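You operate a simulated robot arm through the tools that you are given. There is no shell and no other tool.

You are at the controls of a simulated robot arm. One attempt, no reset.

## Task
Clear the jam from the strapper's head drawer and get it ready again.
Fine: switch off before you open the drawer; the wad goes in the strap box; shut the drawer, switch on, eject, feed, and end on RUN. Where these are worked on the way, their far stop is far enough and under half their travel is too little: head drawer.

It is judged by the outcome, as a careful person would: the job done as asked, and still so three seconds after it is handed in. It fails if anything else is knocked over, pushed out of place, dropped, spilled or broken.

## Robot
A 6-joint arm with a two-finger gripper, fixed in place. Base frame: the origin is on the floor under the middle of its stand, x ahead of it, y to its left, z up; the work surface is at about z = 80.2. Lengths are in cm, angles in rad, forces in N, time in s.
It reaches about 141.7 cm from its shoulder. Its first joint turns from -2.897 to 2.897 rad. Payload 3.43 kg.
The TCP is the grasp point between the finger pads, 2 cm short of the fingertips. In the tool frame z runs along the fingers and y along their closing line. The gripper opens to 19 cm; its body begins 24.8 cm behind the TCP.
Orientation is that of the tool frame in the base frame, as [roll, pitch, yaw] about the fixed x, y, z axes, in that order (R = Rz(yaw) Ry(pitch) Rx(roll)). With the fingers straight down and closing along the base's y, the tool's x points along the base's -x, its y along +y and its z along -z.

## Interface
- The arm moves only by the tool apply_moves. Its argument "motion" is a list of rows, each a list of 3 entries, a list of its own where there are three numbers: the finger opening in cm, from 0 to 19, then the shift along the tool's x, y, z in cm, then the turn, a rotation vector about the tool's x, y, z in rad. In form: [[claw, [x, y, z], [ax, ay, az]], ...]. A call has 1 to 20 rows; each row is the pose to reach, as a shift and turn from the pose commanded when the call began, along the tool's axes at that moment. Each row takes 0.2 s and may step no farther than 5 cm and 0.15 rad from the row before; otherwise, or with a gripper value out of range, the whole call is refused. A pose out of reach is approached as far as the arm can. The call stops where the force on the tool passes 70 N (or 10 N more than at its start, if that is more) or the arm is blocked; 0.2 s more then pass. The fingers move at their own pace (about 15.3 cm/s each) and stop on an object; they squeeze with about 32 N. The grip force told is the motor's: it shows also when the fingers shut on nothing. Time passes only in rows, and 0.2 s behind the last, so rows that repeat a pose let the fingers close. The reply holds the time, the measured pose of the TCP, the force on the tool along the base axes, the opening and the grip force, in the units named above and with some noise, with the torque about the TCP (base axes, N m) and any sound that the robot's microphone picked up.
- Cameras (640 x 400 px; columns grow to the right, rows downward): "scene" is fixed at [22.07, 50.24, 164.49]; the picture's right is [-0.86, -0.52, 0.00], its down [-0.37, 0.62, -0.69] and it looks along [0.36, -0.59, -0.72] (base axes); focal length 214 px, centre (320, 200). "wrist" rides on the gripper at [7, -0.8, -28.8] in the tool frame; the picture's right is [0.12, 0.99, 0.00], its down [-0.96, 0.11, -0.25] and it looks along [-0.25, 0.03, 0.97] (tool axes); focal length 261 px, centre (320, 200).
- capture(camera): a new picture of that camera. The clock stands still meanwhile.
- slide_trunk(by): moves the trunk up (or, below 0, down) by that many cm; the arm rides with it, the base frame stays. It gives what a move gives, with no picture.
- point_at(camera, pixels): for up to 12 pixels [column, row] of the newest picture of that camera ("zoom" is the newest enlarged one), the place [x, y, z] in the base frame of the surface seen there, good to about 0.3 cm. The clock stands still meanwhile.
- close_up(camera, box): a new picture of the part [left, top, right, bottom] of that camera's present view, enlarged. The clock stands still meanwhile.
- hand_in(): hands the job in; it is judged then, once.

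Open the gripper and draw the arm clear of the work before you hand the job in, unless the task says otherwise.

The tools are called as a command line: name --argument value ..., lists and objects as JSON in quotes. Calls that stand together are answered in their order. apply_moves: Moves the arm, as the interface text tells. Its arguments: {"type":"object","properties":{"motion":{"type":"array"}},"required":["motion"]} The other tools are called the same way: slide_trunk (by) moves the trunk up or down; capture (camera) takes a picture; point_at (camera, pixels) gives the place of the surface under pixels of a picture; close_up (camera, box) takes an enlarged picture of a part of a camera's view; hand_in () hands the job in.

At the start:

```text
t: 0.0
tcp_pos: [62.31, -4.76, 145.46]
tcp_rot: [-3.141, 0.001, 3.141]
force: [-0.3, -0.2, -0.3]
moment: [-0.01, 0.0, -0.04]
grip_width: 19.0
gripper_force: 0.1
trunk travel left (down, up): [-35.0, 9.0]
```

scene: 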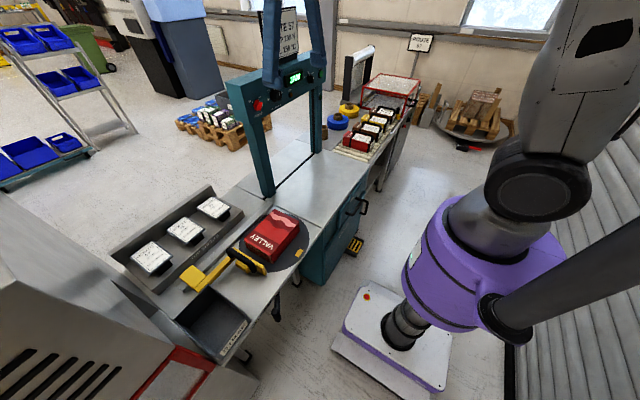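
wrist: 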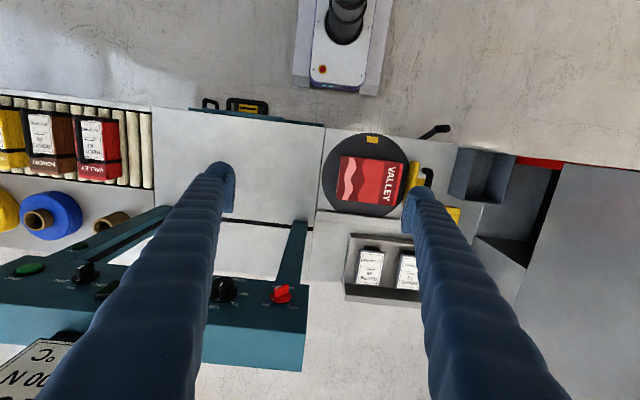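

I start by enlarging the parts of the scene view that show the strapper arch controls (around pixel 290,85) and the drawer side (around 340,230).

close_up --camera "scene" --box '[220, 40, 340, 115]'

close_up --camera "scene" --box '[280, 150, 400, 300]'

close_up --camera "wrist" --box '[0, 230, 320, 400]'

close_up --camera "scene" --box '[100, 180, 320, 360]'

```text
5.33 times, centred on (280, 78) of scene
```

zoom: 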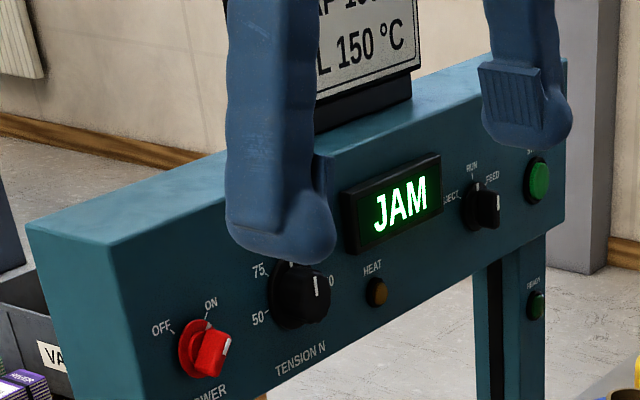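

```text
2.67 times, centred on (340, 225) of scene
```

zoom: 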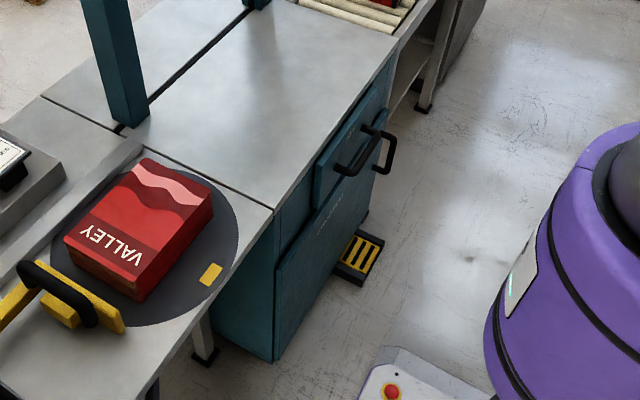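

```text
2.00 times, centred on (160, 315) of wrist
```

zoom: 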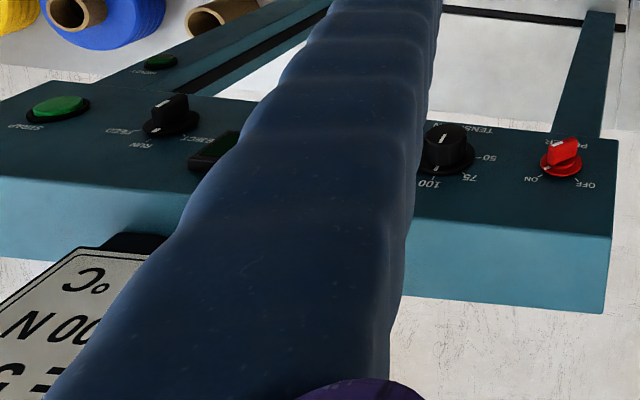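

```text
2.22 times, centred on (210, 270) of scene
```

zoom: 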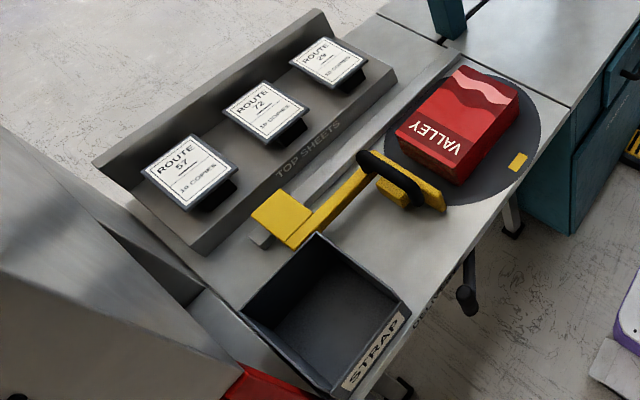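

The panel shows JAM; power knob (red) near scene (257,105), selector near (311,78), the drawer handle near (363,207), the strap box near (218,322). I measure them.

point_at --camera "scene" --pixels '[[258, 105], [260, 106], [277, 94], [311, 79], [321, 73], [363, 207], [349, 213], [345, 200], [215, 325], [232, 338], [180, 322], [220, 290]]'

point_at --camera "wrist" --pixels '[[281, 293], [276, 300], [222, 290], [84, 270], [28, 268], [210, 103], [205, 103], [215, 103], [247, 105], [475, 180], [470, 150], [430, 130]]'

close_up --camera "scene" --box '[325, 175, 385, 225]'

close_up --camera "wrist" --box '[150, 70, 350, 195]'

```text
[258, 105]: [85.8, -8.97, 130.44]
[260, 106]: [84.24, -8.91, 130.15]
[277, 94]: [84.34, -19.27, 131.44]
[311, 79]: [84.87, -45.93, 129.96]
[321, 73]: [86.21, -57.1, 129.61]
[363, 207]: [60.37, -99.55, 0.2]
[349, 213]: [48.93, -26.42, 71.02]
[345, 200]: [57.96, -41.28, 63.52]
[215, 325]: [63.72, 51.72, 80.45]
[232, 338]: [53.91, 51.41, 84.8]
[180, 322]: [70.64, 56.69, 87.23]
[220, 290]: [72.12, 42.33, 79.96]
```

```text
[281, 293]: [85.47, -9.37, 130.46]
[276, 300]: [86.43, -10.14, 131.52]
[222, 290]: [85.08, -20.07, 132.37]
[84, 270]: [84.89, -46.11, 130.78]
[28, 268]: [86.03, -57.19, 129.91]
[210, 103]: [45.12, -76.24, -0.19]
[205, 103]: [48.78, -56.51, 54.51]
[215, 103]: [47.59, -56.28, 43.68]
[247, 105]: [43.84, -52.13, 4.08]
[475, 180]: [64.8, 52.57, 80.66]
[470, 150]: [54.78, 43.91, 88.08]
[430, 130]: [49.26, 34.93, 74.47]
```

```text
8.00 times, centred on (355, 200) of scene
```

zoom: 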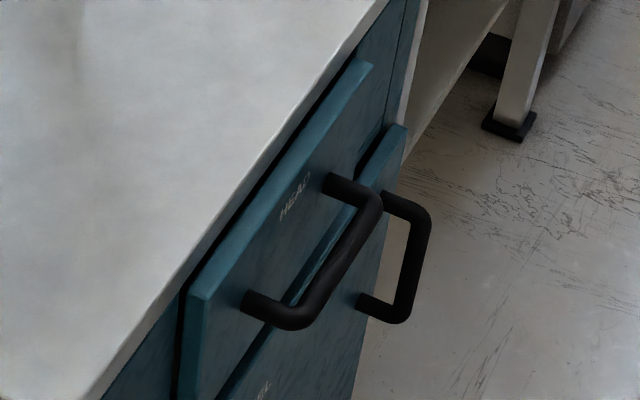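

```text
3.20 times, centred on (250, 132) of wrist
```

zoom: 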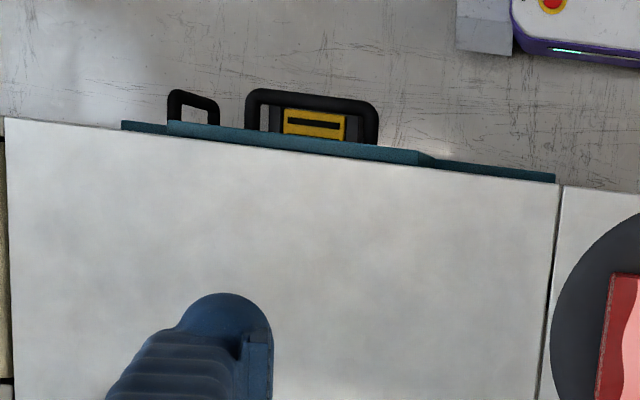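

The HEAD drawer has the wide bar handle (newest enlarged wrist picture: (250–378, 95–140)). The narrow one at (193,100) belongs to the lower door. I measure handle points.

point_at --camera "zoom" --pixels '[[312, 99], [258, 96], [366, 105], [252, 120], [372, 125], [371, 138], [193, 96], [180, 127], [420, 157], [415, 163], [550, 178], [125, 125]]'

close_up --camera "scene" --box '[325, 175, 385, 225]'

```text
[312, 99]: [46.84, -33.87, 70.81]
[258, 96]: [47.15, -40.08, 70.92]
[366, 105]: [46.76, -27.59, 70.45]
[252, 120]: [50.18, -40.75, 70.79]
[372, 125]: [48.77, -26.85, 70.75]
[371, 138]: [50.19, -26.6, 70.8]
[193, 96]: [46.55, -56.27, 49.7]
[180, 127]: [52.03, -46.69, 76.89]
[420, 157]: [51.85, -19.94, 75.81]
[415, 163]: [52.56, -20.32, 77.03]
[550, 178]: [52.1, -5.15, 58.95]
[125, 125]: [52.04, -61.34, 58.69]
```

```text
8.00 times, centred on (355, 200) of scene
```

zoom: 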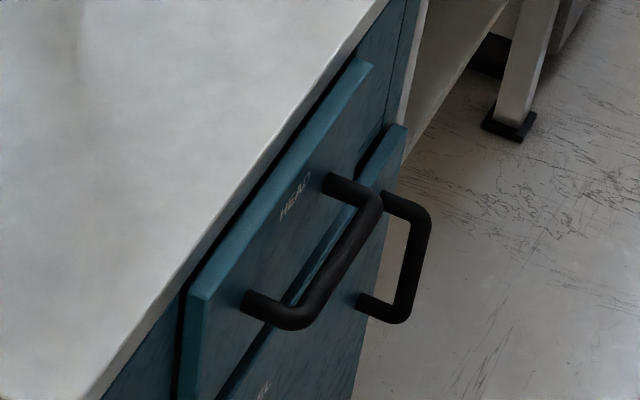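

I measure the handle gap and the finger thickness, since fingers must fit around the bar.

point_at --camera "zoom" --pixels '[[345, 185], [370, 200], [340, 260], [310, 305], [290, 318], [262, 305], [245, 305], [330, 180], [300, 200], [200, 310], [360, 70], [420, 260]]'

point_at --camera "scene" --pixels '[[263, 85], [272, 87], [280, 85], [266, 70], [276, 70], [311, 65], [316, 66], [323, 66], [326, 60], [312, 57], [319, 55], [327, 68]]'

close_up --camera "scene" --box '[250, 0, 340, 100]'

```text
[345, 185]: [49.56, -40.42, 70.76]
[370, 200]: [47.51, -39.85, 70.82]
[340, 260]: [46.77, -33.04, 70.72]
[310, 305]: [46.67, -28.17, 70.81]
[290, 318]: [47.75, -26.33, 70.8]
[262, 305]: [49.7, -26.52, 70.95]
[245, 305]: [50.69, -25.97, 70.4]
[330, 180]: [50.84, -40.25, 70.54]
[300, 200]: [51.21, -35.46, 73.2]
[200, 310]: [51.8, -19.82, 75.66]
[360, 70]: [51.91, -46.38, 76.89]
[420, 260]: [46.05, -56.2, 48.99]
```

```text
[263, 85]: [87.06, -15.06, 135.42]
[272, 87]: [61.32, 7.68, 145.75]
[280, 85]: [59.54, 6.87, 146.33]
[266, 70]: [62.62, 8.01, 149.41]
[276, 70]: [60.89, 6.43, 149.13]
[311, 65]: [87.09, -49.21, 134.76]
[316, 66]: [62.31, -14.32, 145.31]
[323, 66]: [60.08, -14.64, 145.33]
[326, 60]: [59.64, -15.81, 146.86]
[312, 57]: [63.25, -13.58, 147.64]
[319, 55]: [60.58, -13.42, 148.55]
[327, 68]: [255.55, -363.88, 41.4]
```

```text
4.00 times, centred on (295, 50) of scene
```

zoom: 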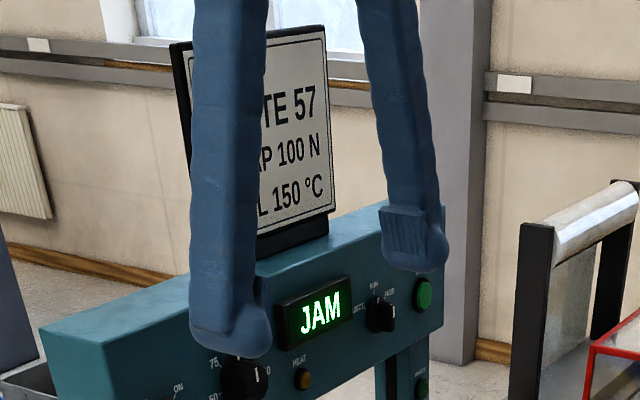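

Fingers are about 3.3 cm thick, the gap behind the bar is about 3.3 cm, so I will grip the handle from its two ends (outside width ≈15 cm). First I turn the tool to point at the panel (+x) at a standoff so the wrist camera can read the knobs.

apply_moves --motion '[[19, [0.5, -1.4, 1.4], [0, -0.1428, 0]], [19, [1, -2.8, 2.8], [0, -0.2856, 0]], [19, [1.5, -4.2, 4.2], [0, -0.4284, 0]], [19, [2, -5.6, 5.6], [0, -0.5712, 0]], [19, [2.5, -7, 7], [0, -0.714, 0]], [19, [3, -8.4, 8.4], [0, -0.8568, 0]], [19, [3.5, -9.8, 9.8], [0, -0.9996, 0]], [19, [4, -11.2, 11.2], [0, -1.1424, 0]], [19, [4.5, -12.6, 12.6], [0, -1.2852, 0]], [19, [5, -14, 14], [0, -1.428, 0]], [19, [5.5, -15, 15], [0, -1.5708, 0]], [19, [5.5, -15, 15], [0, -1.5708, 0]]]'

```text
t: 2.6
tcp_pos: [62.73, -32.73, 140.33]
tcp_rot: [2.41, 1.492, 2.451]
force: [0.3, 1.1, 0.9]
moment: [-0.01, 0.05, -0.19]
grip_width: 19.03
gripper_force: 0.1
out of reach, approached as far as the arm can: row 6, 7, 8, 9, 10, 11, 12
trunk travel left (down, up): [-35.0, 9.0]
```

The target was too close to the body; the tool now sits at about (62.7, -32.7, 140.3). I take pictures to see where things are.

capture --camera "wrist"

capture --camera "scene"

```text
taken
```

wrist: 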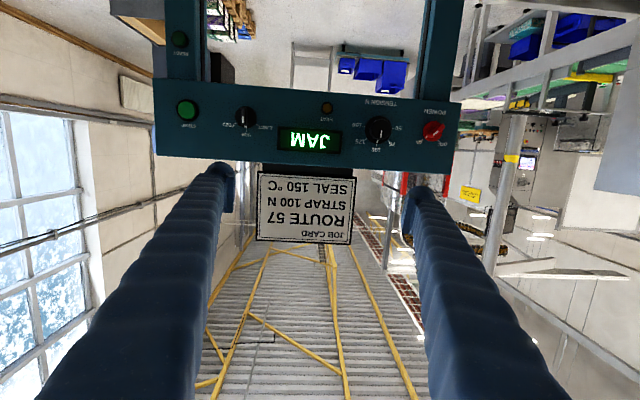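

```text
taken
```

scene: 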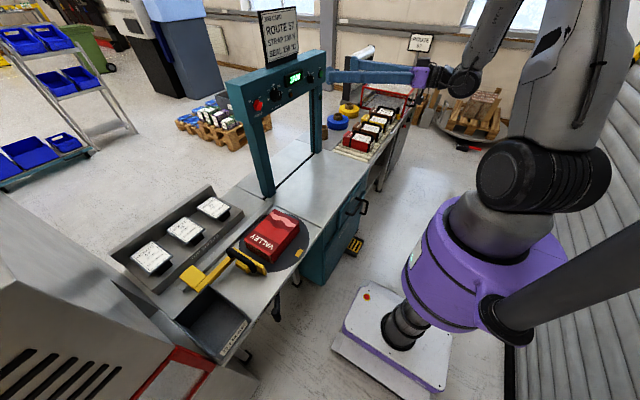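

The panel is now in view upside-down in the wrist picture (155–460, 85–170). I enlarge it from both cameras to read the knob positions.

close_up --camera "wrist" --box '[330, 80, 480, 170]'

close_up --camera "wrist" --box '[150, 80, 350, 170]'

close_up --camera "scene" --box '[225, 40, 345, 120]'

point_at --camera "wrist" --pixels '[[433, 132], [440, 118], [400, 110], [378, 128], [245, 118], [246, 131], [187, 110], [300, 140], [220, 150], [220, 90], [327, 106], [455, 150]]'

```text
4.27 times, centred on (405, 125) of wrist
```

zoom: 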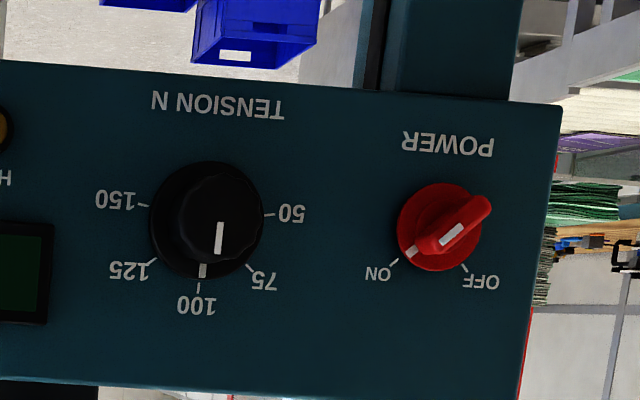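

```text
3.20 times, centred on (250, 125) of wrist
```

zoom: 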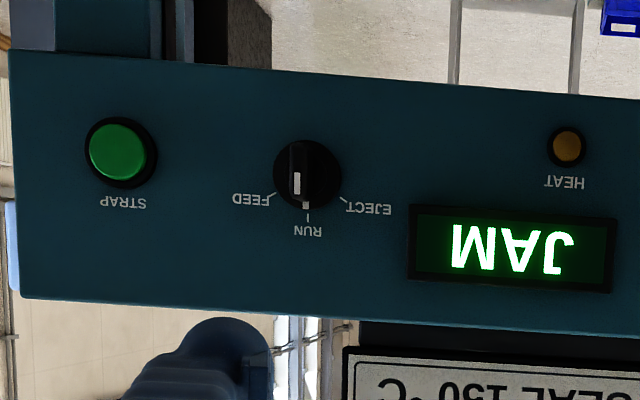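

```text
5.00 times, centred on (285, 80) of scene
```

zoom: 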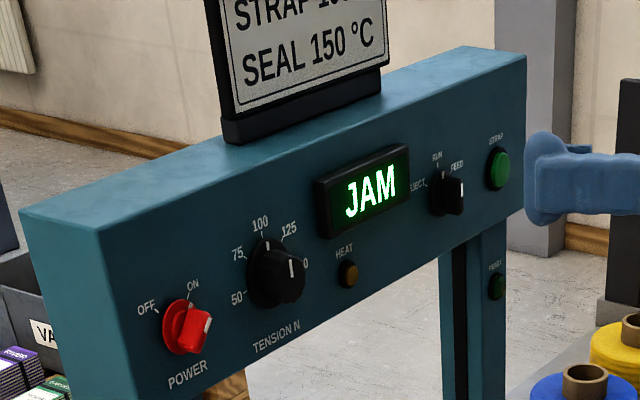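

```text
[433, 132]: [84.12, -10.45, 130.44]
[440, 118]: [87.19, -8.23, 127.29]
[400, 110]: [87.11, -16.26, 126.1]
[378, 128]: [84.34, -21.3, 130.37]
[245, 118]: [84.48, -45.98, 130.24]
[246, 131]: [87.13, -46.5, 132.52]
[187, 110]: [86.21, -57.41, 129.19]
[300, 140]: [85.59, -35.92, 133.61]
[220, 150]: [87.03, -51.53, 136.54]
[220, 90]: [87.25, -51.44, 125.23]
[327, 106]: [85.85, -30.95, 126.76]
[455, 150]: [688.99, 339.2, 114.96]
```

Power is ON (pointer upper-right seen from the front), selector is on RUN (pointer up), panel face at x≈87.1. I make a small forward move to learn what the commanded pose is after the out-of-reach approach.

apply_moves --motion '[[19, [0, 0, 2], [0, 0, 0]], [19, [0, 0, 3], [0, 0, 0]], [19, [0, 0, 4], [0, 0, 0]], [19, [0, 0, 4], [0, 0, 0]]]'

```text
t: 3.6
tcp_pos: [66.89, -32.64, 140.15]
tcp_rot: [2.406, 1.489, 2.451]
force: [0.5, -0.5, 0.4]
moment: [-0.02, 0.02, -0.08]
grip_width: 19.02
gripper_force: 0.1
trunk travel left (down, up): [-35.0, 9.0]
```

The commanded pose follows the reached pose. I square up the tool (small correction) and move to a standoff in front of the power knob at about (74, -9.5, 130).

apply_moves --motion '[[19, [1.09, 2.22, 0.88], [0.0045, -0.0062, -0.0053]], [19, [2.17, 4.44, 1.75], [0.009, -0.0124, -0.0107]], [19, [3.26, 6.65, 2.63], [0.0135, -0.0186, -0.016]], [19, [4.35, 8.87, 3.51], [0.018, -0.0248, -0.0214]], [19, [5.44, 11.09, 4.39], [0.0225, -0.031, -0.0267]], [19, [6.52, 13.31, 5.26], [0.027, -0.0372, -0.0321]], [19, [7.61, 15.53, 6.14], [0.0315, -0.0434, -0.0374]], [19, [8.7, 17.74, 7.02], [0.036, -0.0496, -0.0428]], [19, [9.78, 19.96, 7.89], [0.0405, -0.0558, -0.0481]], [19, [10.87, 22.18, 8.77], [0.045, -0.062, -0.0535]], [19, [10.87, 22.18, 8.77], [0.045, -0.062, -0.0535]]]'

```text
t: 6.0
tcp_pos: [82.11, -12.62, 136.35]
tcp_rot: [1.848, 1.422, 1.834]
force: [-1.7, -0.4, -0.1]
moment: [0.03, 0.08, 0.13]
grip_width: 19.0
gripper_force: 0.1
out of reach, approached as far as the arm can: row 1, 2, 3, 4, 5, 6, 7, 8, 9, 10, 11
trunk travel left (down, up): [-35.0, 9.0]
```

The tool drifted to (82.1, -12.6, 136.4), close to the panel; the pose seems too folded. I look at the arm's shape and measure shoulder points before choosing a trunk height.

capture --camera "scene"

point_at --camera "scene" --pixels '[[440, 250], [500, 240], [470, 210], [540, 190], [500, 190], [600, 190], [550, 100], [480, 60], [430, 80], [460, 80], [345, 75], [600, 270]]'

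```text
taken
```

scene: 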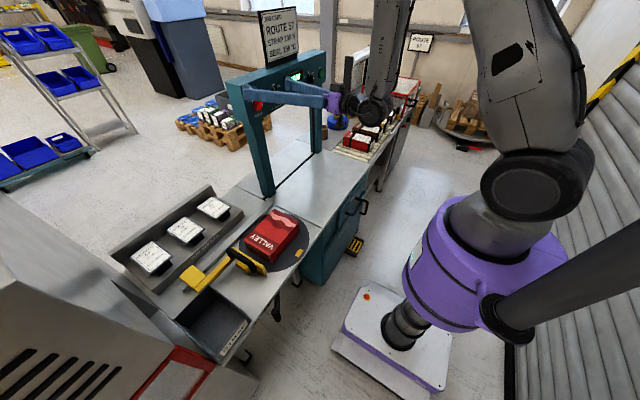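

```text
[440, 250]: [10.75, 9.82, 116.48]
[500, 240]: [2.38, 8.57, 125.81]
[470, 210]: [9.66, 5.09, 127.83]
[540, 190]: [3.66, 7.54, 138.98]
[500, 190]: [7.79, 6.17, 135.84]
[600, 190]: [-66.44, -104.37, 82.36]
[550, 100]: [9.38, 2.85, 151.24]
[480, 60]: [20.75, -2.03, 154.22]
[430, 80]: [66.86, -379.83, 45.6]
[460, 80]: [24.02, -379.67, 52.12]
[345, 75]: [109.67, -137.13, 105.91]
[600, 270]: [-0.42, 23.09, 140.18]
```

The shoulder sits at z≈137, level with the panel, so the arm is over-folded there. I back away from the panel to about (67, -32, 140), where the arm reached before, so I can then lower the trunk safely.

apply_moves --motion '[[19, [-0.6, -1.0, -3.0], [0, 0, 0]], [19, [-1.2, -3.0, -5.5], [0, 0, 0]], [19, [-2.0, -6.0, -8.0], [0, 0, 0]], [19, [-3.0, -9.0, -10.0], [0, 0, 0]], [19, [-4.0, -12.0, -12.0], [0, 0, 0]], [19, [-5.0, -15.0, -13.5], [0, 0, 0]], [19, [-6.0, -18.0, -14.5], [0, 0, 0]], [19, [-6.2, -19.5, -14.9], [0, 0, 0]], [19, [-6.2, -19.5, -14.9], [0, 0, 0]]]'

```text
t: 8.0
tcp_pos: [67.44, -32.38, 140.09]
tcp_rot: [1.867, 1.422, 1.852]
force: [0.7, 0.2, 0.6]
moment: [0.01, -0.02, 0.05]
grip_width: 18.99
gripper_force: 0.0
out of reach, approached as far as the arm can: row 1, 2, 3, 4, 5, 6, 7
trunk travel left (down, up): [-35.0, 9.0]
```

The arm is back at (67.4, -32.4, 140.1), clear of the panel. I lower the trunk 30 cm, which puts the tool at z≈110 between arch legs, still well above the table.

slide_trunk --by -30

```text
t: 11.0
tcp_pos: [67.39, -32.47, 110.1]
tcp_rot: [1.865, 1.421, 1.849]
force: [0.1, 0.5, -0.6]
moment: [0.01, -0.03, 0.01]
grip_width: 19.01
gripper_force: 0.0
trunk travel left (down, up): [-5.0, 39.0]
```

Trunk is down. Now I go to a standoff at about (68, -9.5, 130) with the tool squared to +x.

apply_moves --motion '[[19, [-1.64, 2.56, -0.06], [-0.0016, -0.0042, -0.0143]], [19, [-3.28, 5.12, -0.11], [-0.0032, -0.0084, -0.0286]], [19, [-4.92, 7.68, -0.17], [-0.0048, -0.0127, -0.043]], [19, [-6.56, 10.24, -0.22], [-0.0064, -0.0169, -0.0573]], [19, [-8.2, 12.81, -0.28], [-0.008, -0.0211, -0.0716]], [19, [-9.84, 15.37, -0.34], [-0.0095, -0.0253, -0.0859]], [19, [-11.48, 17.93, -0.39], [-0.0111, -0.0295, -0.1002]], [19, [-13.12, 20.49, -0.45], [-0.0127, -0.0338, -0.1146]], [19, [-14.76, 23.05, -0.5], [-0.0143, -0.038, -0.1289]], [19, [-16.4, 25.61, -0.56], [-0.0159, -0.0422, -0.1432]], [19, [-16.4, 25.61, -0.56], [-0.0159, -0.0422, -0.1432]]]'

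```text
t: 13.4
tcp_pos: [72.17, -10.82, 133.01]
tcp_rot: [2.957, 1.557, 2.961]
force: [0.7, 1.3, -0.2]
moment: [-0.01, 0.02, -0.32]
grip_width: 18.99
gripper_force: 0.1
out of reach, approached as far as the arm can: row 1, 2, 3, 4, 5, 6, 7, 8, 9, 10, 11
trunk travel left (down, up): [-5.0, 39.0]
```

Now at (72.2, -10.8, 133), squared. I take a wrist picture to locate the power knob exactly.

capture --camera "wrist"

close_up --camera "wrist" --box '[250, 100, 410, 200]'

```text
taken
```

wrist: 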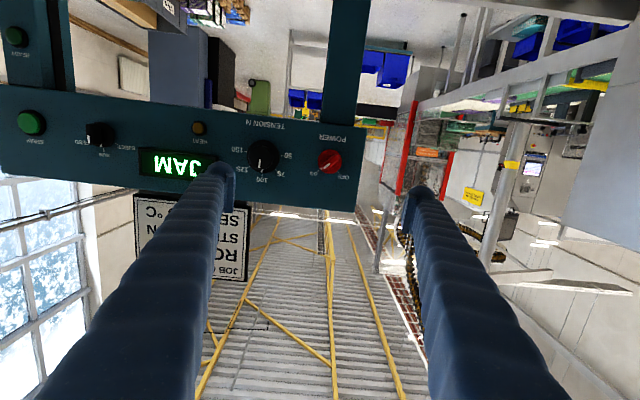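

```text
4.00 times, centred on (330, 150) of wrist
```

zoom: 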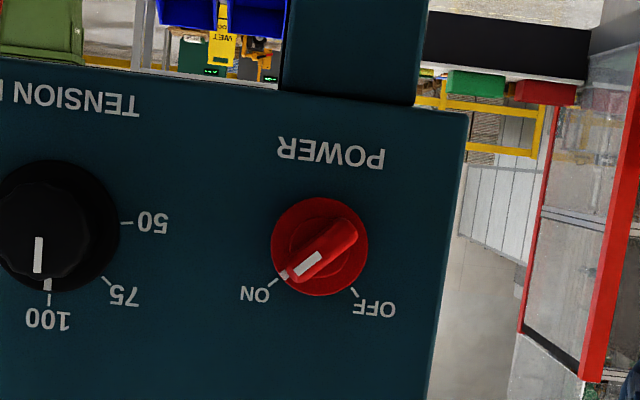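

The red knob disc spans zoom (271–368, 198–296). I measure its rim and lever.

point_at --camera "zoom" --pixels '[[276, 247], [364, 243], [318, 203], [322, 292], [320, 246], [350, 224], [290, 270], [305, 262], [335, 225], [352, 288], [278, 282], [240, 330]]'

```text
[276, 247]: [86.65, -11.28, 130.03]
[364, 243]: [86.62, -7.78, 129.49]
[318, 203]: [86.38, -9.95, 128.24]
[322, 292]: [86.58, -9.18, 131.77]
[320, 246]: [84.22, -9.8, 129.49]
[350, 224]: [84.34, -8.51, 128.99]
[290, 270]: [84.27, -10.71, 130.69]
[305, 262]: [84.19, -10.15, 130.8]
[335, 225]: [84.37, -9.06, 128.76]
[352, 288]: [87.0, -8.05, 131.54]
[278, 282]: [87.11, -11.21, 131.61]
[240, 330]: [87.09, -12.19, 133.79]
```

Knob centre is at (y -9.53, z 130.0), lever face x 84.2, disc x 86.6, ON/OFF at ±45°. I move to x≈79 in front of it, roll the tool +45° about its axis, and narrow the fingers to 5 cm.

apply_moves --motion '[[14, [0.49, 0.21, 1.14], [0, -0.002, 0.131]], [10, [0.97, 0.42, 2.28], [0, -0.004, 0.262]], [7, [1.46, 0.63, 3.42], [0, -0.006, 0.393]], [5, [1.94, 0.84, 4.56], [0, -0.008, 0.524]], [5, [2.43, 1.05, 5.7], [0, -0.01, 0.655]], [5, [2.91, 1.26, 6.84], [0, -0.013, 0.785]], [5, [2.91, 1.26, 6.84], [0, -0.013, 0.785]]]'

```text
t: 15.0
tcp_pos: [78.56, -9.77, 130.88]
tcp_rot: [1.555, 0.786, 1.558]
force: [-1.1, 0.5, -0.5]
moment: [-0.02, 0.01, -0.02]
grip_width: 5.01
gripper_force: 0.2
trunk travel left (down, up): [-5.0, 39.0]
```

Tool is rolled 45° but measured (78.6, -9.8, 130.9), slightly off the commanded spot. I hold a moment and look.

apply_moves --motion '[[5, [0, 0, 0], [0, 0, 0]], [5, [0, 0, 0], [0, 0, 0]]]'

close_up --camera "wrist" --box '[160, 75, 480, 275]'

```text
t: 15.6
tcp_pos: [78.44, -9.73, 130.85]
tcp_rot: [1.552, 0.786, 1.558]
force: [-0.2, 0.7, -0.9]
moment: [0.01, 0.02, 0.02]
grip_width: 5.03
gripper_force: 0.2
trunk travel left (down, up): [-5.0, 39.0]
```

```text
2.00 times, centred on (320, 175) of wrist
```

zoom: 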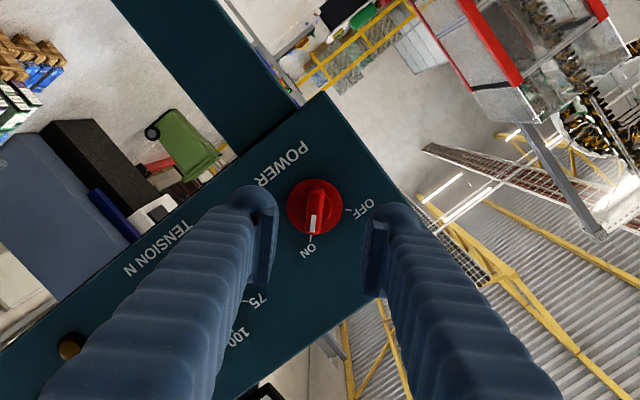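

The lever is aligned between the open fingers. I correct the centre and approach to x≈83.9 (tips at 85.9, disc at 86.6), without closing yet.

apply_moves --motion '[[5, [0.79, -0.5, 0.5], [0, 0, 0]], [5, [0.79, -0.5, 2.0], [0, 0, 0]], [5, [0.79, -0.5, 3.5], [0, 0, 0]], [5, [0.79, -0.5, 4.7], [0, 0, 0]], [5, [0.79, -0.5, 5.4], [0, 0, 0]], [5, [0.79, -0.5, 5.4], [0, 0, 0]]]'

close_up --camera "wrist" --box '[160, 75, 480, 275]'

close_up --camera "scene" --box '[225, 40, 345, 120]'

```text
t: 17.0
tcp_pos: [83.95, -9.49, 130.04]
tcp_rot: [1.556, 0.786, 1.561]
force: [-0.2, 0.2, 0.3]
moment: [0.0, 0.0, 0.01]
grip_width: 5.03
gripper_force: 0.0
trunk travel left (down, up): [-5.0, 39.0]
```

```text
2.00 times, centred on (320, 175) of wrist
```

zoom: 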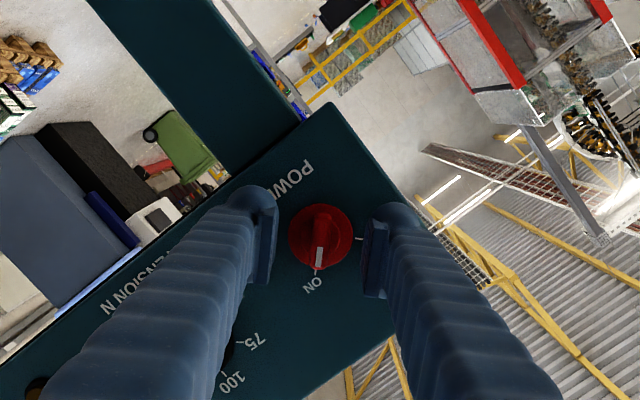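

```text
5.00 times, centred on (285, 80) of scene
```

zoom: 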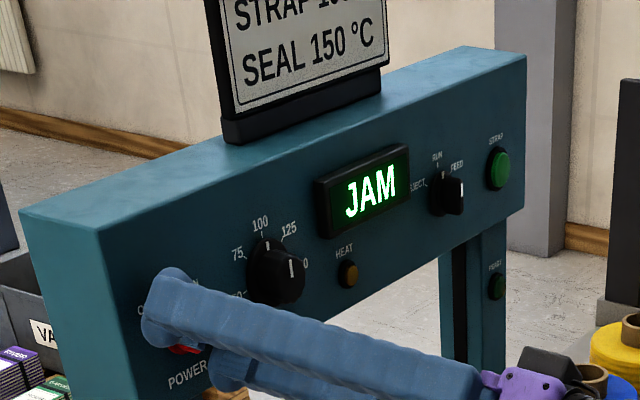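

Tool is centred at (83.95, -9.49, 130.04). I close on the lever.

apply_moves --motion '[[3, [0, 0, 0], [0, 0, 0]], [0, [0, 0, 0], [0, 0, 0]], [0, [0, 0, 0], [0, 0, 0]], [0, [0, 0, 0], [0, 0, 0]]]'

```text
t: 18.0
tcp_pos: [83.87, -9.58, 129.97]
tcp_rot: [1.556, 0.786, 1.56]
force: [1.0, 1.8, 1.8]
moment: [0.03, 0.04, 0.08]
grip_width: 1.02
gripper_force: 43.1
trunk travel left (down, up): [-5.0, 39.0]
```

The lever is held (1.02 cm). I turn the tool -90° about its axis to bring the knob from ON to OFF.

apply_moves --motion '[[0, [0, 0, 0], [0, 0, -0.131]], [0, [0, 0, 0], [0, 0, -0.262]], [0, [0, 0, 0], [0, 0, -0.393]], [0, [0, 0, 0], [0, 0, -0.524]], [0, [0, 0, 0], [0, 0, -0.654]], [0, [0, 0, 0], [0, 0, -0.785]], [0, [0, 0, 0], [0, 0, -0.916]], [0, [0, 0, 0], [0, 0, -1.047]], [0, [0, 0, 0], [0, 0, -1.178]], [0, [0, 0, 0], [0, 0, -1.309]], [0, [0, 0, 0], [0, 0, -1.44]], [0, [0, 0, 0], [0, 0, -1.571]], [0, [0, 0, 0], [0, 0, -1.571]]]'

close_up --camera "wrist" --box '[160, 75, 480, 275]'

close_up --camera "scene" --box '[225, 40, 345, 120]'

```text
t: 19.9
tcp_pos: [84.16, -9.4, 131.3]
tcp_rot: [-1.81, 1.44, -1.763]
force: [8.9, 12.7, -8.6]
moment: [0.15, -1.07, 0.1]
grip_width: 1.03
gripper_force: 43.9
out of reach, approached as far as the arm can: row 7, 8, 9
trunk travel left (down, up): [-5.0, 39.0]
stopped in row 9: the force on the tool passed its limit at 94 N (the readings are from after the stop); the commanded pose is now the measured one
```

```text
2.00 times, centred on (320, 175) of wrist
```

zoom: 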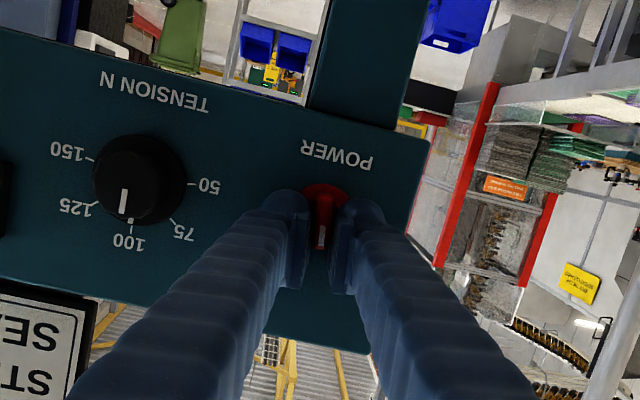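

```text
5.00 times, centred on (285, 80) of scene
```

zoom: 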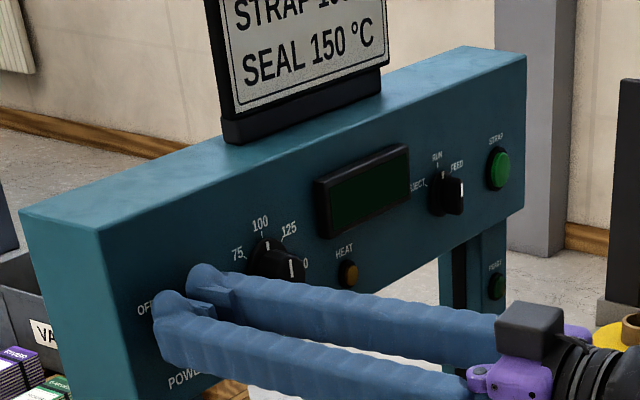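

The display went dark (power has switched), but the arm stopped at roughly lever-vertical with a joint limit. I release the lever, let it settle, and back off 5 cm to look at it.

apply_moves --motion '[[3, [0, 0, 0], [0, 0, 0]], [5, [0, 0, 0], [0, 0, 0]], [5, [0, 0, 0], [0, 0, 0]], [5, [0, 0, -2], [0, 0, 0]], [5, [0, 0, -5], [0, 0, 0]], [5, [0, 0, -5], [0, 0, 0]]]'

close_up --camera "wrist" --box '[160, 75, 480, 275]'

close_up --camera "scene" --box '[225, 40, 345, 120]'

```text
t: 21.3
tcp_pos: [78.89, -9.99, 131.56]
tcp_rot: [-1.787, 1.443, -1.742]
force: [-0.5, 0.3, -0.2]
moment: [0.03, 0.05, -0.06]
grip_width: 5.02
gripper_force: 0.1
trunk travel left (down, up): [-5.0, 39.0]
```

```text
2.00 times, centred on (320, 175) of wrist
```

zoom: 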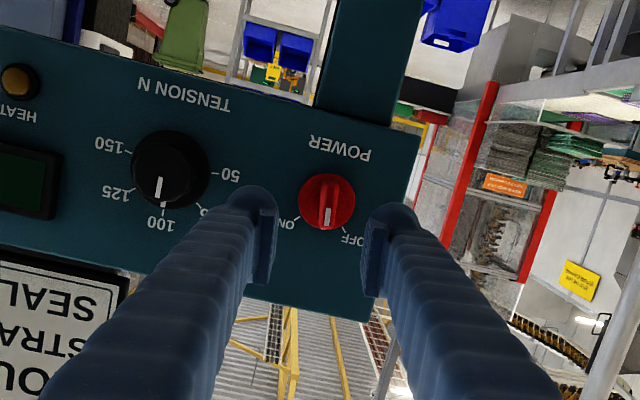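

```text
5.00 times, centred on (285, 80) of scene
```

zoom: 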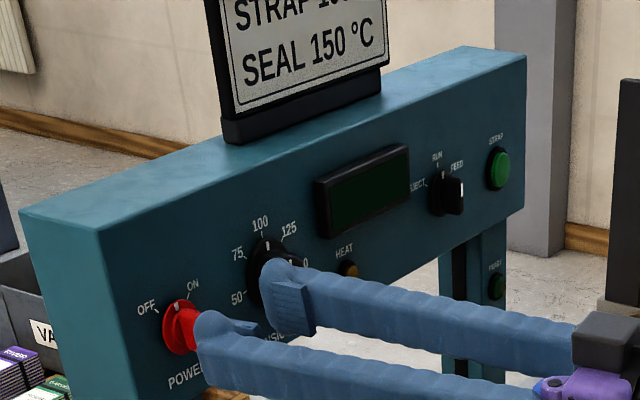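

The knob stays near mid-travel, pointing slightly toward OFF; it must be completed. I roll the gripper the other way (+) at this standoff to use the flipped grip, where the wrist should have range.

apply_moves --motion '[[5, [0, 0, -0.5], [0, 0, 0.15]], [5, [0, 0, -1], [0, 0, 0.3]], [5, [0, 0, -1], [0, 0, 0.45]], [5, [0, 0, -1], [0, 0, 0.6]], [5, [0, 0, -1], [0, 0, 0.75]], [5, [0, 0, -1], [0, 0, 0.9]], [5, [0, 0, -1], [0, 0, 1.05]], [5, [0, 0, -1], [0, 0, 1.2]], [5, [0, 0, -1], [0, 0, 1.35]], [5, [0, 0, -1], [0, 0, 1.5]], [5, [0, 0, -1], [0, 0, 1.65]], [5, [0, 0, -1], [0, 0, 1.8]], [5, [0, 0, -1], [0, 0, 1.95]], [5, [0, 0, -1], [0, 0, 2.1]], [5, [0, 0, -1], [0, 0, 2.25]], [5, [0, 0, -1], [0, 0, 2.4]], [5, [0, 0, -1], [0, 0, 2.55]], [5, [0, 0, -1], [0, 0, 2.7]], [5, [0, 0, -1], [0, 0, 2.85]], [5, [0, 0, -1], [0, 0, 2.95]]]'

```text
t: 25.5
tcp_pos: [77.93, -9.91, 131.74]
tcp_rot: [1.657, -1.254, 1.531]
force: [-0.2, 0.3, -0.2]
moment: [0.0, 0.01, 0.02]
grip_width: 5.0
gripper_force: 0.0
trunk travel left (down, up): [-5.0, 39.0]
```

The roll worked freely (roll about 162° now). I look at the lever's present angle.

capture --camera "wrist"

close_up --camera "wrist" --box '[240, 130, 400, 230]'

```text
taken
```

wrist: 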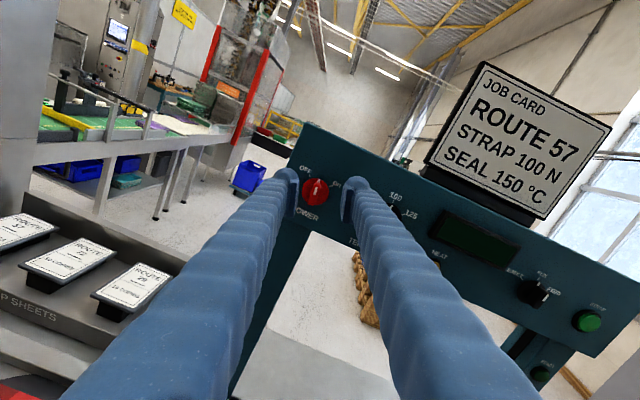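

```text
4.00 times, centred on (320, 180) of wrist
```

zoom: 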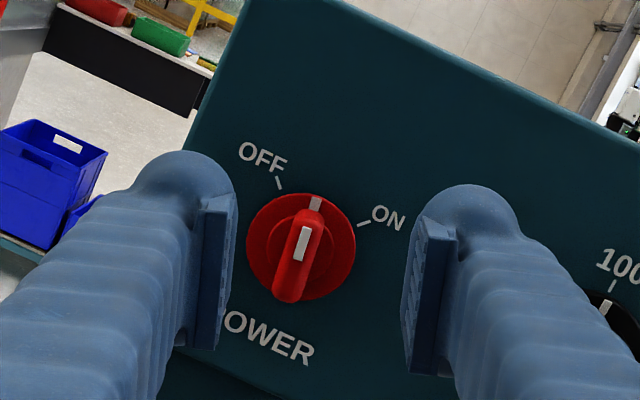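

The lever points about 7° past vertical toward OFF; fingers straddle it. I centre, correct the small tilt and approach to x≈83.9.

apply_moves --motion '[[5, [-0.73, -0.31, 0.5], [-0.024, 0.006, 0]], [5, [-1.46, -0.61, 1.0], [-0.048, 0.012, 0]], [5, [-1.46, -0.61, 2.5], [-0.048, 0.012, 0]], [5, [-1.46, -0.61, 4.0], [-0.048, 0.012, 0]], [5, [-1.46, -0.61, 5.3], [-0.048, 0.012, 0]], [5, [-1.46, -0.61, 6.03], [-0.048, 0.012, 0]], [5, [-1.46, -0.61, 6.03], [-0.048, 0.012, 0]]]'

close_up --camera "wrist" --box '[240, 130, 400, 230]'

```text
t: 27.1
tcp_pos: [84.03, -9.57, 129.89]
tcp_rot: [1.574, -1.251, 1.568]
force: [-0.4, 0.7, 0.8]
moment: [0.0, 0.0, -0.01]
grip_width: 5.0
gripper_force: 0.0
trunk travel left (down, up): [-5.0, 39.0]
```

```text
4.00 times, centred on (320, 180) of wrist
```

zoom: 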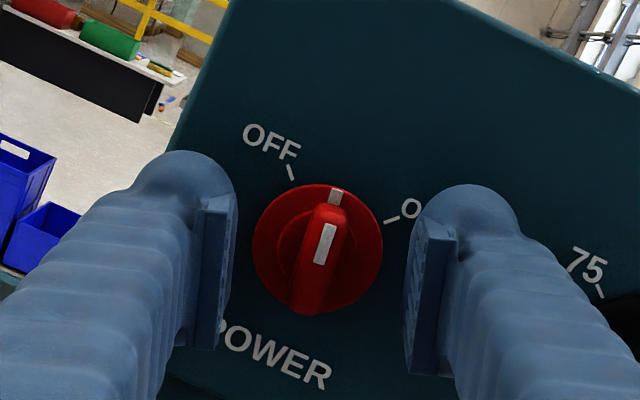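

Centred. I close on the lever and turn about -0.48 rad to bring it onto OFF.

apply_moves --motion '[[3, [0, 0, 0], [0, 0, 0]], [0, [0, 0, 0], [0, 0, 0]], [0, [0, 0, 0], [0, 0, 0]], [0, [0, 0, 0], [0, 0, 0]], [0, [0, 0, 0], [0, 0, -0.1]], [0, [0, 0, 0], [0, 0, -0.2]], [0, [0, 0, 0], [0, 0, -0.3]], [0, [0, 0, 0], [0, 0, -0.4]], [0, [0, 0, 0], [0, 0, -0.48]], [0, [0, 0, 0], [0, 0, -0.48]]]'

close_up --camera "wrist" --box '[240, 130, 400, 230]'

```text
t: 29.3
tcp_pos: [83.97, -9.54, 129.88]
tcp_rot: [1.57, -0.77, 1.573]
force: [0.0, 3.6, 3.2]
moment: [0.6, -0.1, 0.07]
grip_width: 1.02
gripper_force: 43.5
trunk travel left (down, up): [-5.0, 39.0]
```

```text
4.00 times, centred on (320, 180) of wrist
```

zoom: 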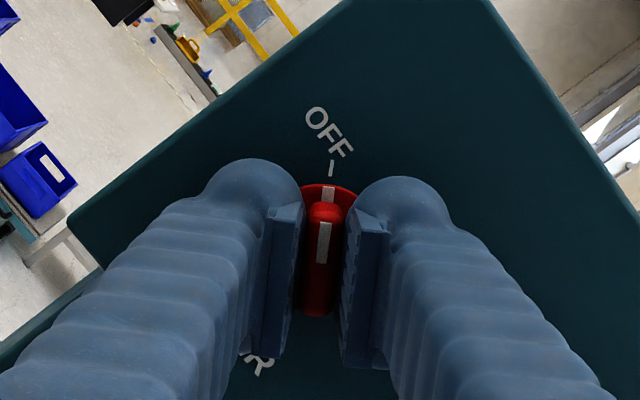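

The lever points at OFF. I release, back away 10 cm, and roll the tool upright (a=180°).

apply_moves --motion '[[3, [0, 0, 0], [0, 0, 0]], [5, [0, 0, 0], [0, 0, 0]], [5, [0, 0, -1.5], [0, 0, 0]], [5, [0, 0, -4], [0, 0, 0]], [5, [0, 0, -7], [0, 0, 0.1]], [5, [0, 0, -10], [0, 0, 0.24]], [5, [0, 0, -10], [0, 0, 0.38]], [5, [0, 0, -10], [0, 0, 0.52]], [5, [0, 0, -10], [0, 0, 0.66]], [5, [0, 0, -10], [0, 0, 0.8]], [5, [0, 0, -10], [0, 0, 0.8]]]'

capture --camera "wrist"

close_up --camera "wrist" --box '[220, 130, 420, 255]'

```text
t: 31.7
tcp_pos: [74.67, -9.98, 130.68]
tcp_rot: [-2.708, -1.564, -0.429]
force: [0.3, -0.2, 0.3]
moment: [0.0, -0.01, -0.02]
grip_width: 4.99
gripper_force: 0.1
out of reach, approached as far as the arm can: row 6, 7, 8, 9, 10, 11
trunk travel left (down, up): [-5.0, 39.0]
```

```text
taken
```

wrist: 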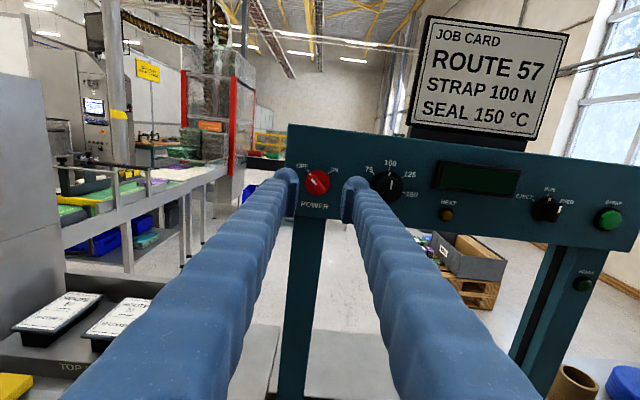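

```text
3.20 times, centred on (320, 192) of wrist
```

zoom: 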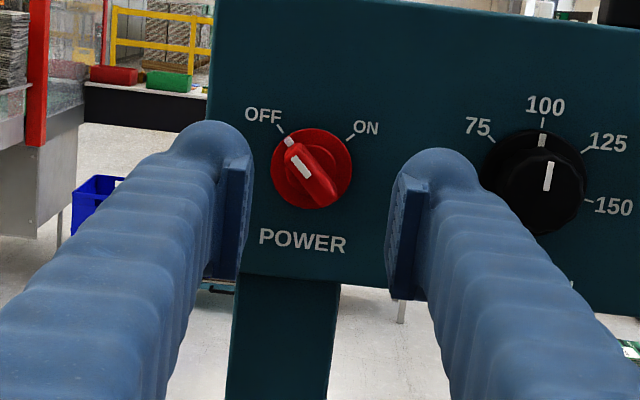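

Power is OFF (lever at the OFF tick, display dark). Now I swing the tool to point down while moving to about (58, -33.5, 110), above and in front of the drawer.

apply_moves --motion '[[5, [0, 1.5, 0], [0, -0.131, 0]], [5, [0, 3.5, 0], [0, -0.262, 0]], [5, [-1, 5.5, -1], [0, -0.393, 0]], [5, [-3, 7.5, -2.5], [0, -0.524, 0]], [5, [-5, 9.5, -4], [0, -0.654, 0]], [5, [-7, 11.5, -5.5], [0, -0.785, 0]], [7, [-9, 13.5, -7.5], [0, -0.916, 0]], [9, [-11.5, 15.5, -9.5], [0, -1.047, 0]], [11, [-14, 17.5, -11.5], [0, -1.178, 0]], [13, [-16.5, 19.5, -13.5], [0, -1.309, 0]], [15, [-18.5, 21.5, -15], [0, -1.44, 0]], [18, [-20.6, 23.5, -16.7], [0, -1.571, 0]], [18, [-20.6, 23.5, -16.7], [0, -1.571, 0]]]'

```text
t: 34.5
tcp_pos: [58.2, -33.64, 110.0]
tcp_rot: [-3.14, 0.003, 0.004]
force: [0.2, 0.5, 0.5]
moment: [0.05, 0.07, 0.03]
grip_width: 18.01
gripper_force: 0.0
trunk travel left (down, up): [-5.0, 39.0]
```

The tool now points straight down at (58.2, -33.6, 110). I raise the trunk so the shoulder is high enough for the low drawer pull close to the body.

slide_trunk --by 36

capture --camera "wrist"

capture --camera "scene"

```text
t: 38.0
tcp_pos: [58.2, -33.5, 145.84]
tcp_rot: [-3.139, 0.002, 0.002]
force: [0.3, 0.3, -0.5]
moment: [0.0, 0.02, 0.02]
grip_width: 18.0
gripper_force: 0.0
trunk travel left (down, up): [-41.0, 3.0]
```

```text
taken
```

wrist: 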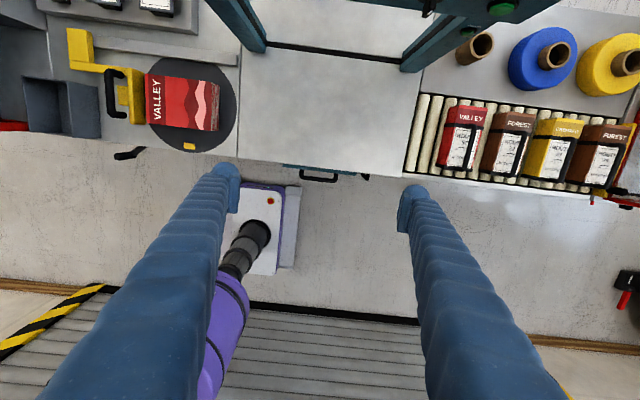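

```text
taken
```

scene: 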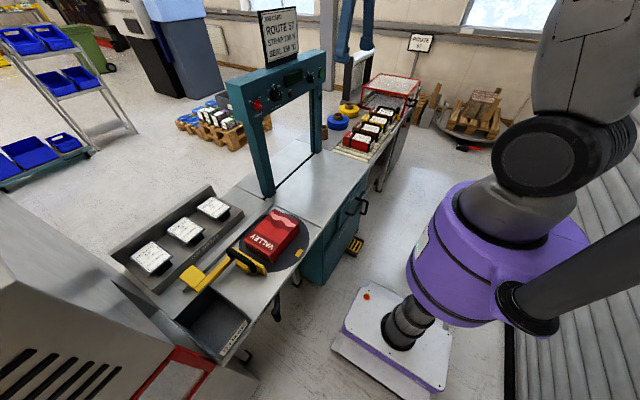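

I descend to about (47.6, -33.55, 90), above the HEAD handle seen at wrist (320,178).

apply_moves --motion '[[18, [-1, 0, 4.3], [0, 0, 0]], [18, [-2, 0, 8.6], [0, 0, 0]], [18, [-3, 0, 12.9], [0, 0, 0]], [18, [-4, 0, 17.2], [0, 0, 0]], [18, [-5, 0, 21.5], [0, 0, 0]], [18, [-6, 0, 25.8], [0, 0, 0]], [18, [-7, 0, 30.1], [0, 0, 0]], [18, [-8, 0, 34.4], [0, 0, 0]], [18, [-9, 0, 38.7], [0, 0, 0]], [18, [-10, 0, 43], [0, 0, 0]], [18, [-10.6, 0, 47.3], [0, 0, 0]], [18, [-10.6, 0, 51], [0, 0, 0]], [18, [-10.6, 0, 55.8], [0, 0, 0]], [18, [-10.6, 0, 55.8], [0, 0, 0]]]'

capture --camera "wrist"

close_up --camera "scene" --box '[300, 110, 420, 230]'

```text
t: 41.0
tcp_pos: [47.57, -33.55, 90.06]
tcp_rot: [-3.139, 0.001, 0.003]
force: [0.9, 0.3, 0.3]
moment: [0.01, -0.04, 0.01]
grip_width: 17.99
gripper_force: 0.0
trunk travel left (down, up): [-41.0, 3.0]
```

```text
taken
```

wrist: 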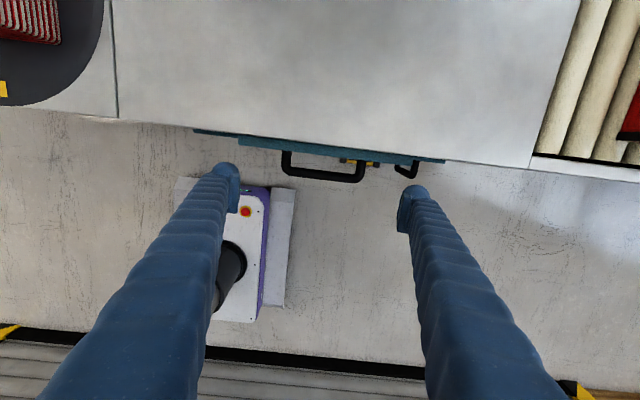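

```text
3.33 times, centred on (360, 170) of scene
```

zoom: 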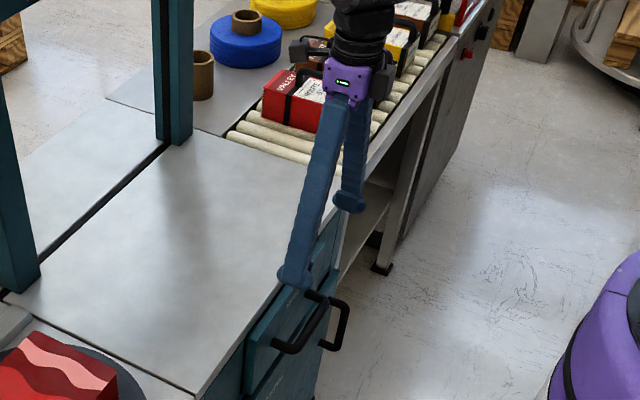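

The handle bar sits at wrist (285–363, 150–182). I re-measure its corners and the finger positions from this view.

close_up --camera "wrist" --box '[190, 110, 450, 270]'

point_at --camera "wrist" --pixels '[[286, 168], [283, 160], [362, 180], [363, 170], [320, 176], [300, 173], [345, 179], [240, 140], [430, 157], [225, 205], [415, 187], [405, 215]]'

```text
2.46 times, centred on (320, 190) of wrist
```

zoom: 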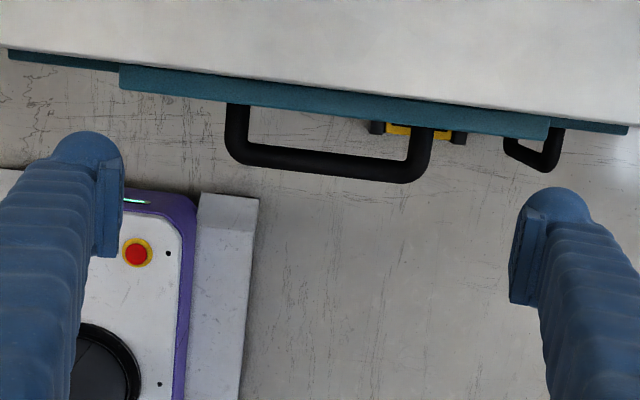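

```text
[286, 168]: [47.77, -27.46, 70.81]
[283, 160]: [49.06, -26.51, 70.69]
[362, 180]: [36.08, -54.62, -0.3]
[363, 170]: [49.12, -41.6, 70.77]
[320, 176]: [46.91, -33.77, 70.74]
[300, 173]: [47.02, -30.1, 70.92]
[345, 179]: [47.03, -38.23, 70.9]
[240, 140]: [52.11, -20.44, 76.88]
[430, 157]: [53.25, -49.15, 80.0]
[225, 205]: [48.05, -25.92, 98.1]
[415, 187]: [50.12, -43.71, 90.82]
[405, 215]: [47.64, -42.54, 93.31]
```

Handle centre is y≈-33.6, top z≈70.8, width ≈15.4 cm; the open fingers (18 cm) clear it by ~1.3 cm each side. I go down to z≈70.2.

apply_moves --motion '[[18, [0, 0.05, 4], [0, 0, 0]], [18, [0, 0.05, 8], [0, 0, 0]], [18, [0, 0.05, 12], [0, 0, 0]], [18, [0, 0.05, 15], [0, 0, 0]], [18, [0, 0.05, 17.5], [0, 0, 0]], [18, [0, 0.05, 19.8], [0, 0, 0]], [18, [0, 0.05, 19.8], [0, 0, 0]]]'

close_up --camera "wrist" --box '[190, 110, 450, 270]'

close_up --camera "scene" --box '[300, 140, 420, 230]'

```text
t: 42.6
tcp_pos: [47.43, -33.54, 70.34]
tcp_rot: [-3.139, 0.001, 0.002]
force: [-0.8, -0.2, -0.7]
moment: [0.04, -0.03, -0.03]
grip_width: 18.0
gripper_force: 0.0
trunk travel left (down, up): [-41.0, 3.0]
```

```text
2.46 times, centred on (320, 190) of wrist
```

zoom: 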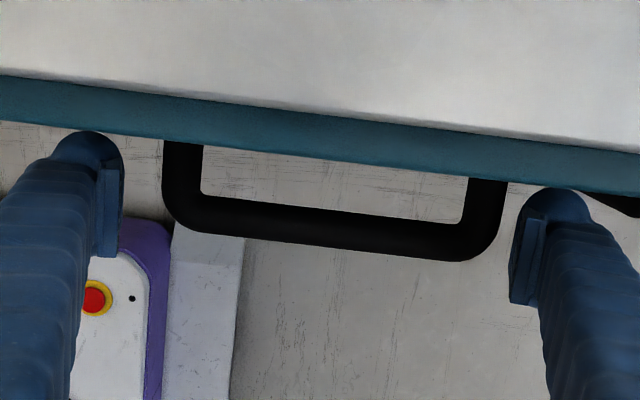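

```text
4.44 times, centred on (360, 185) of scene
```

zoom: 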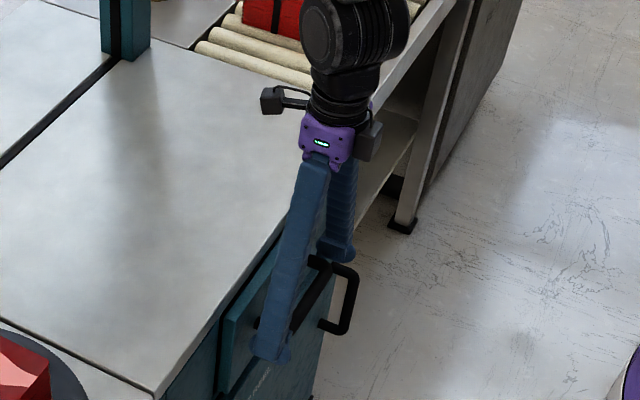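

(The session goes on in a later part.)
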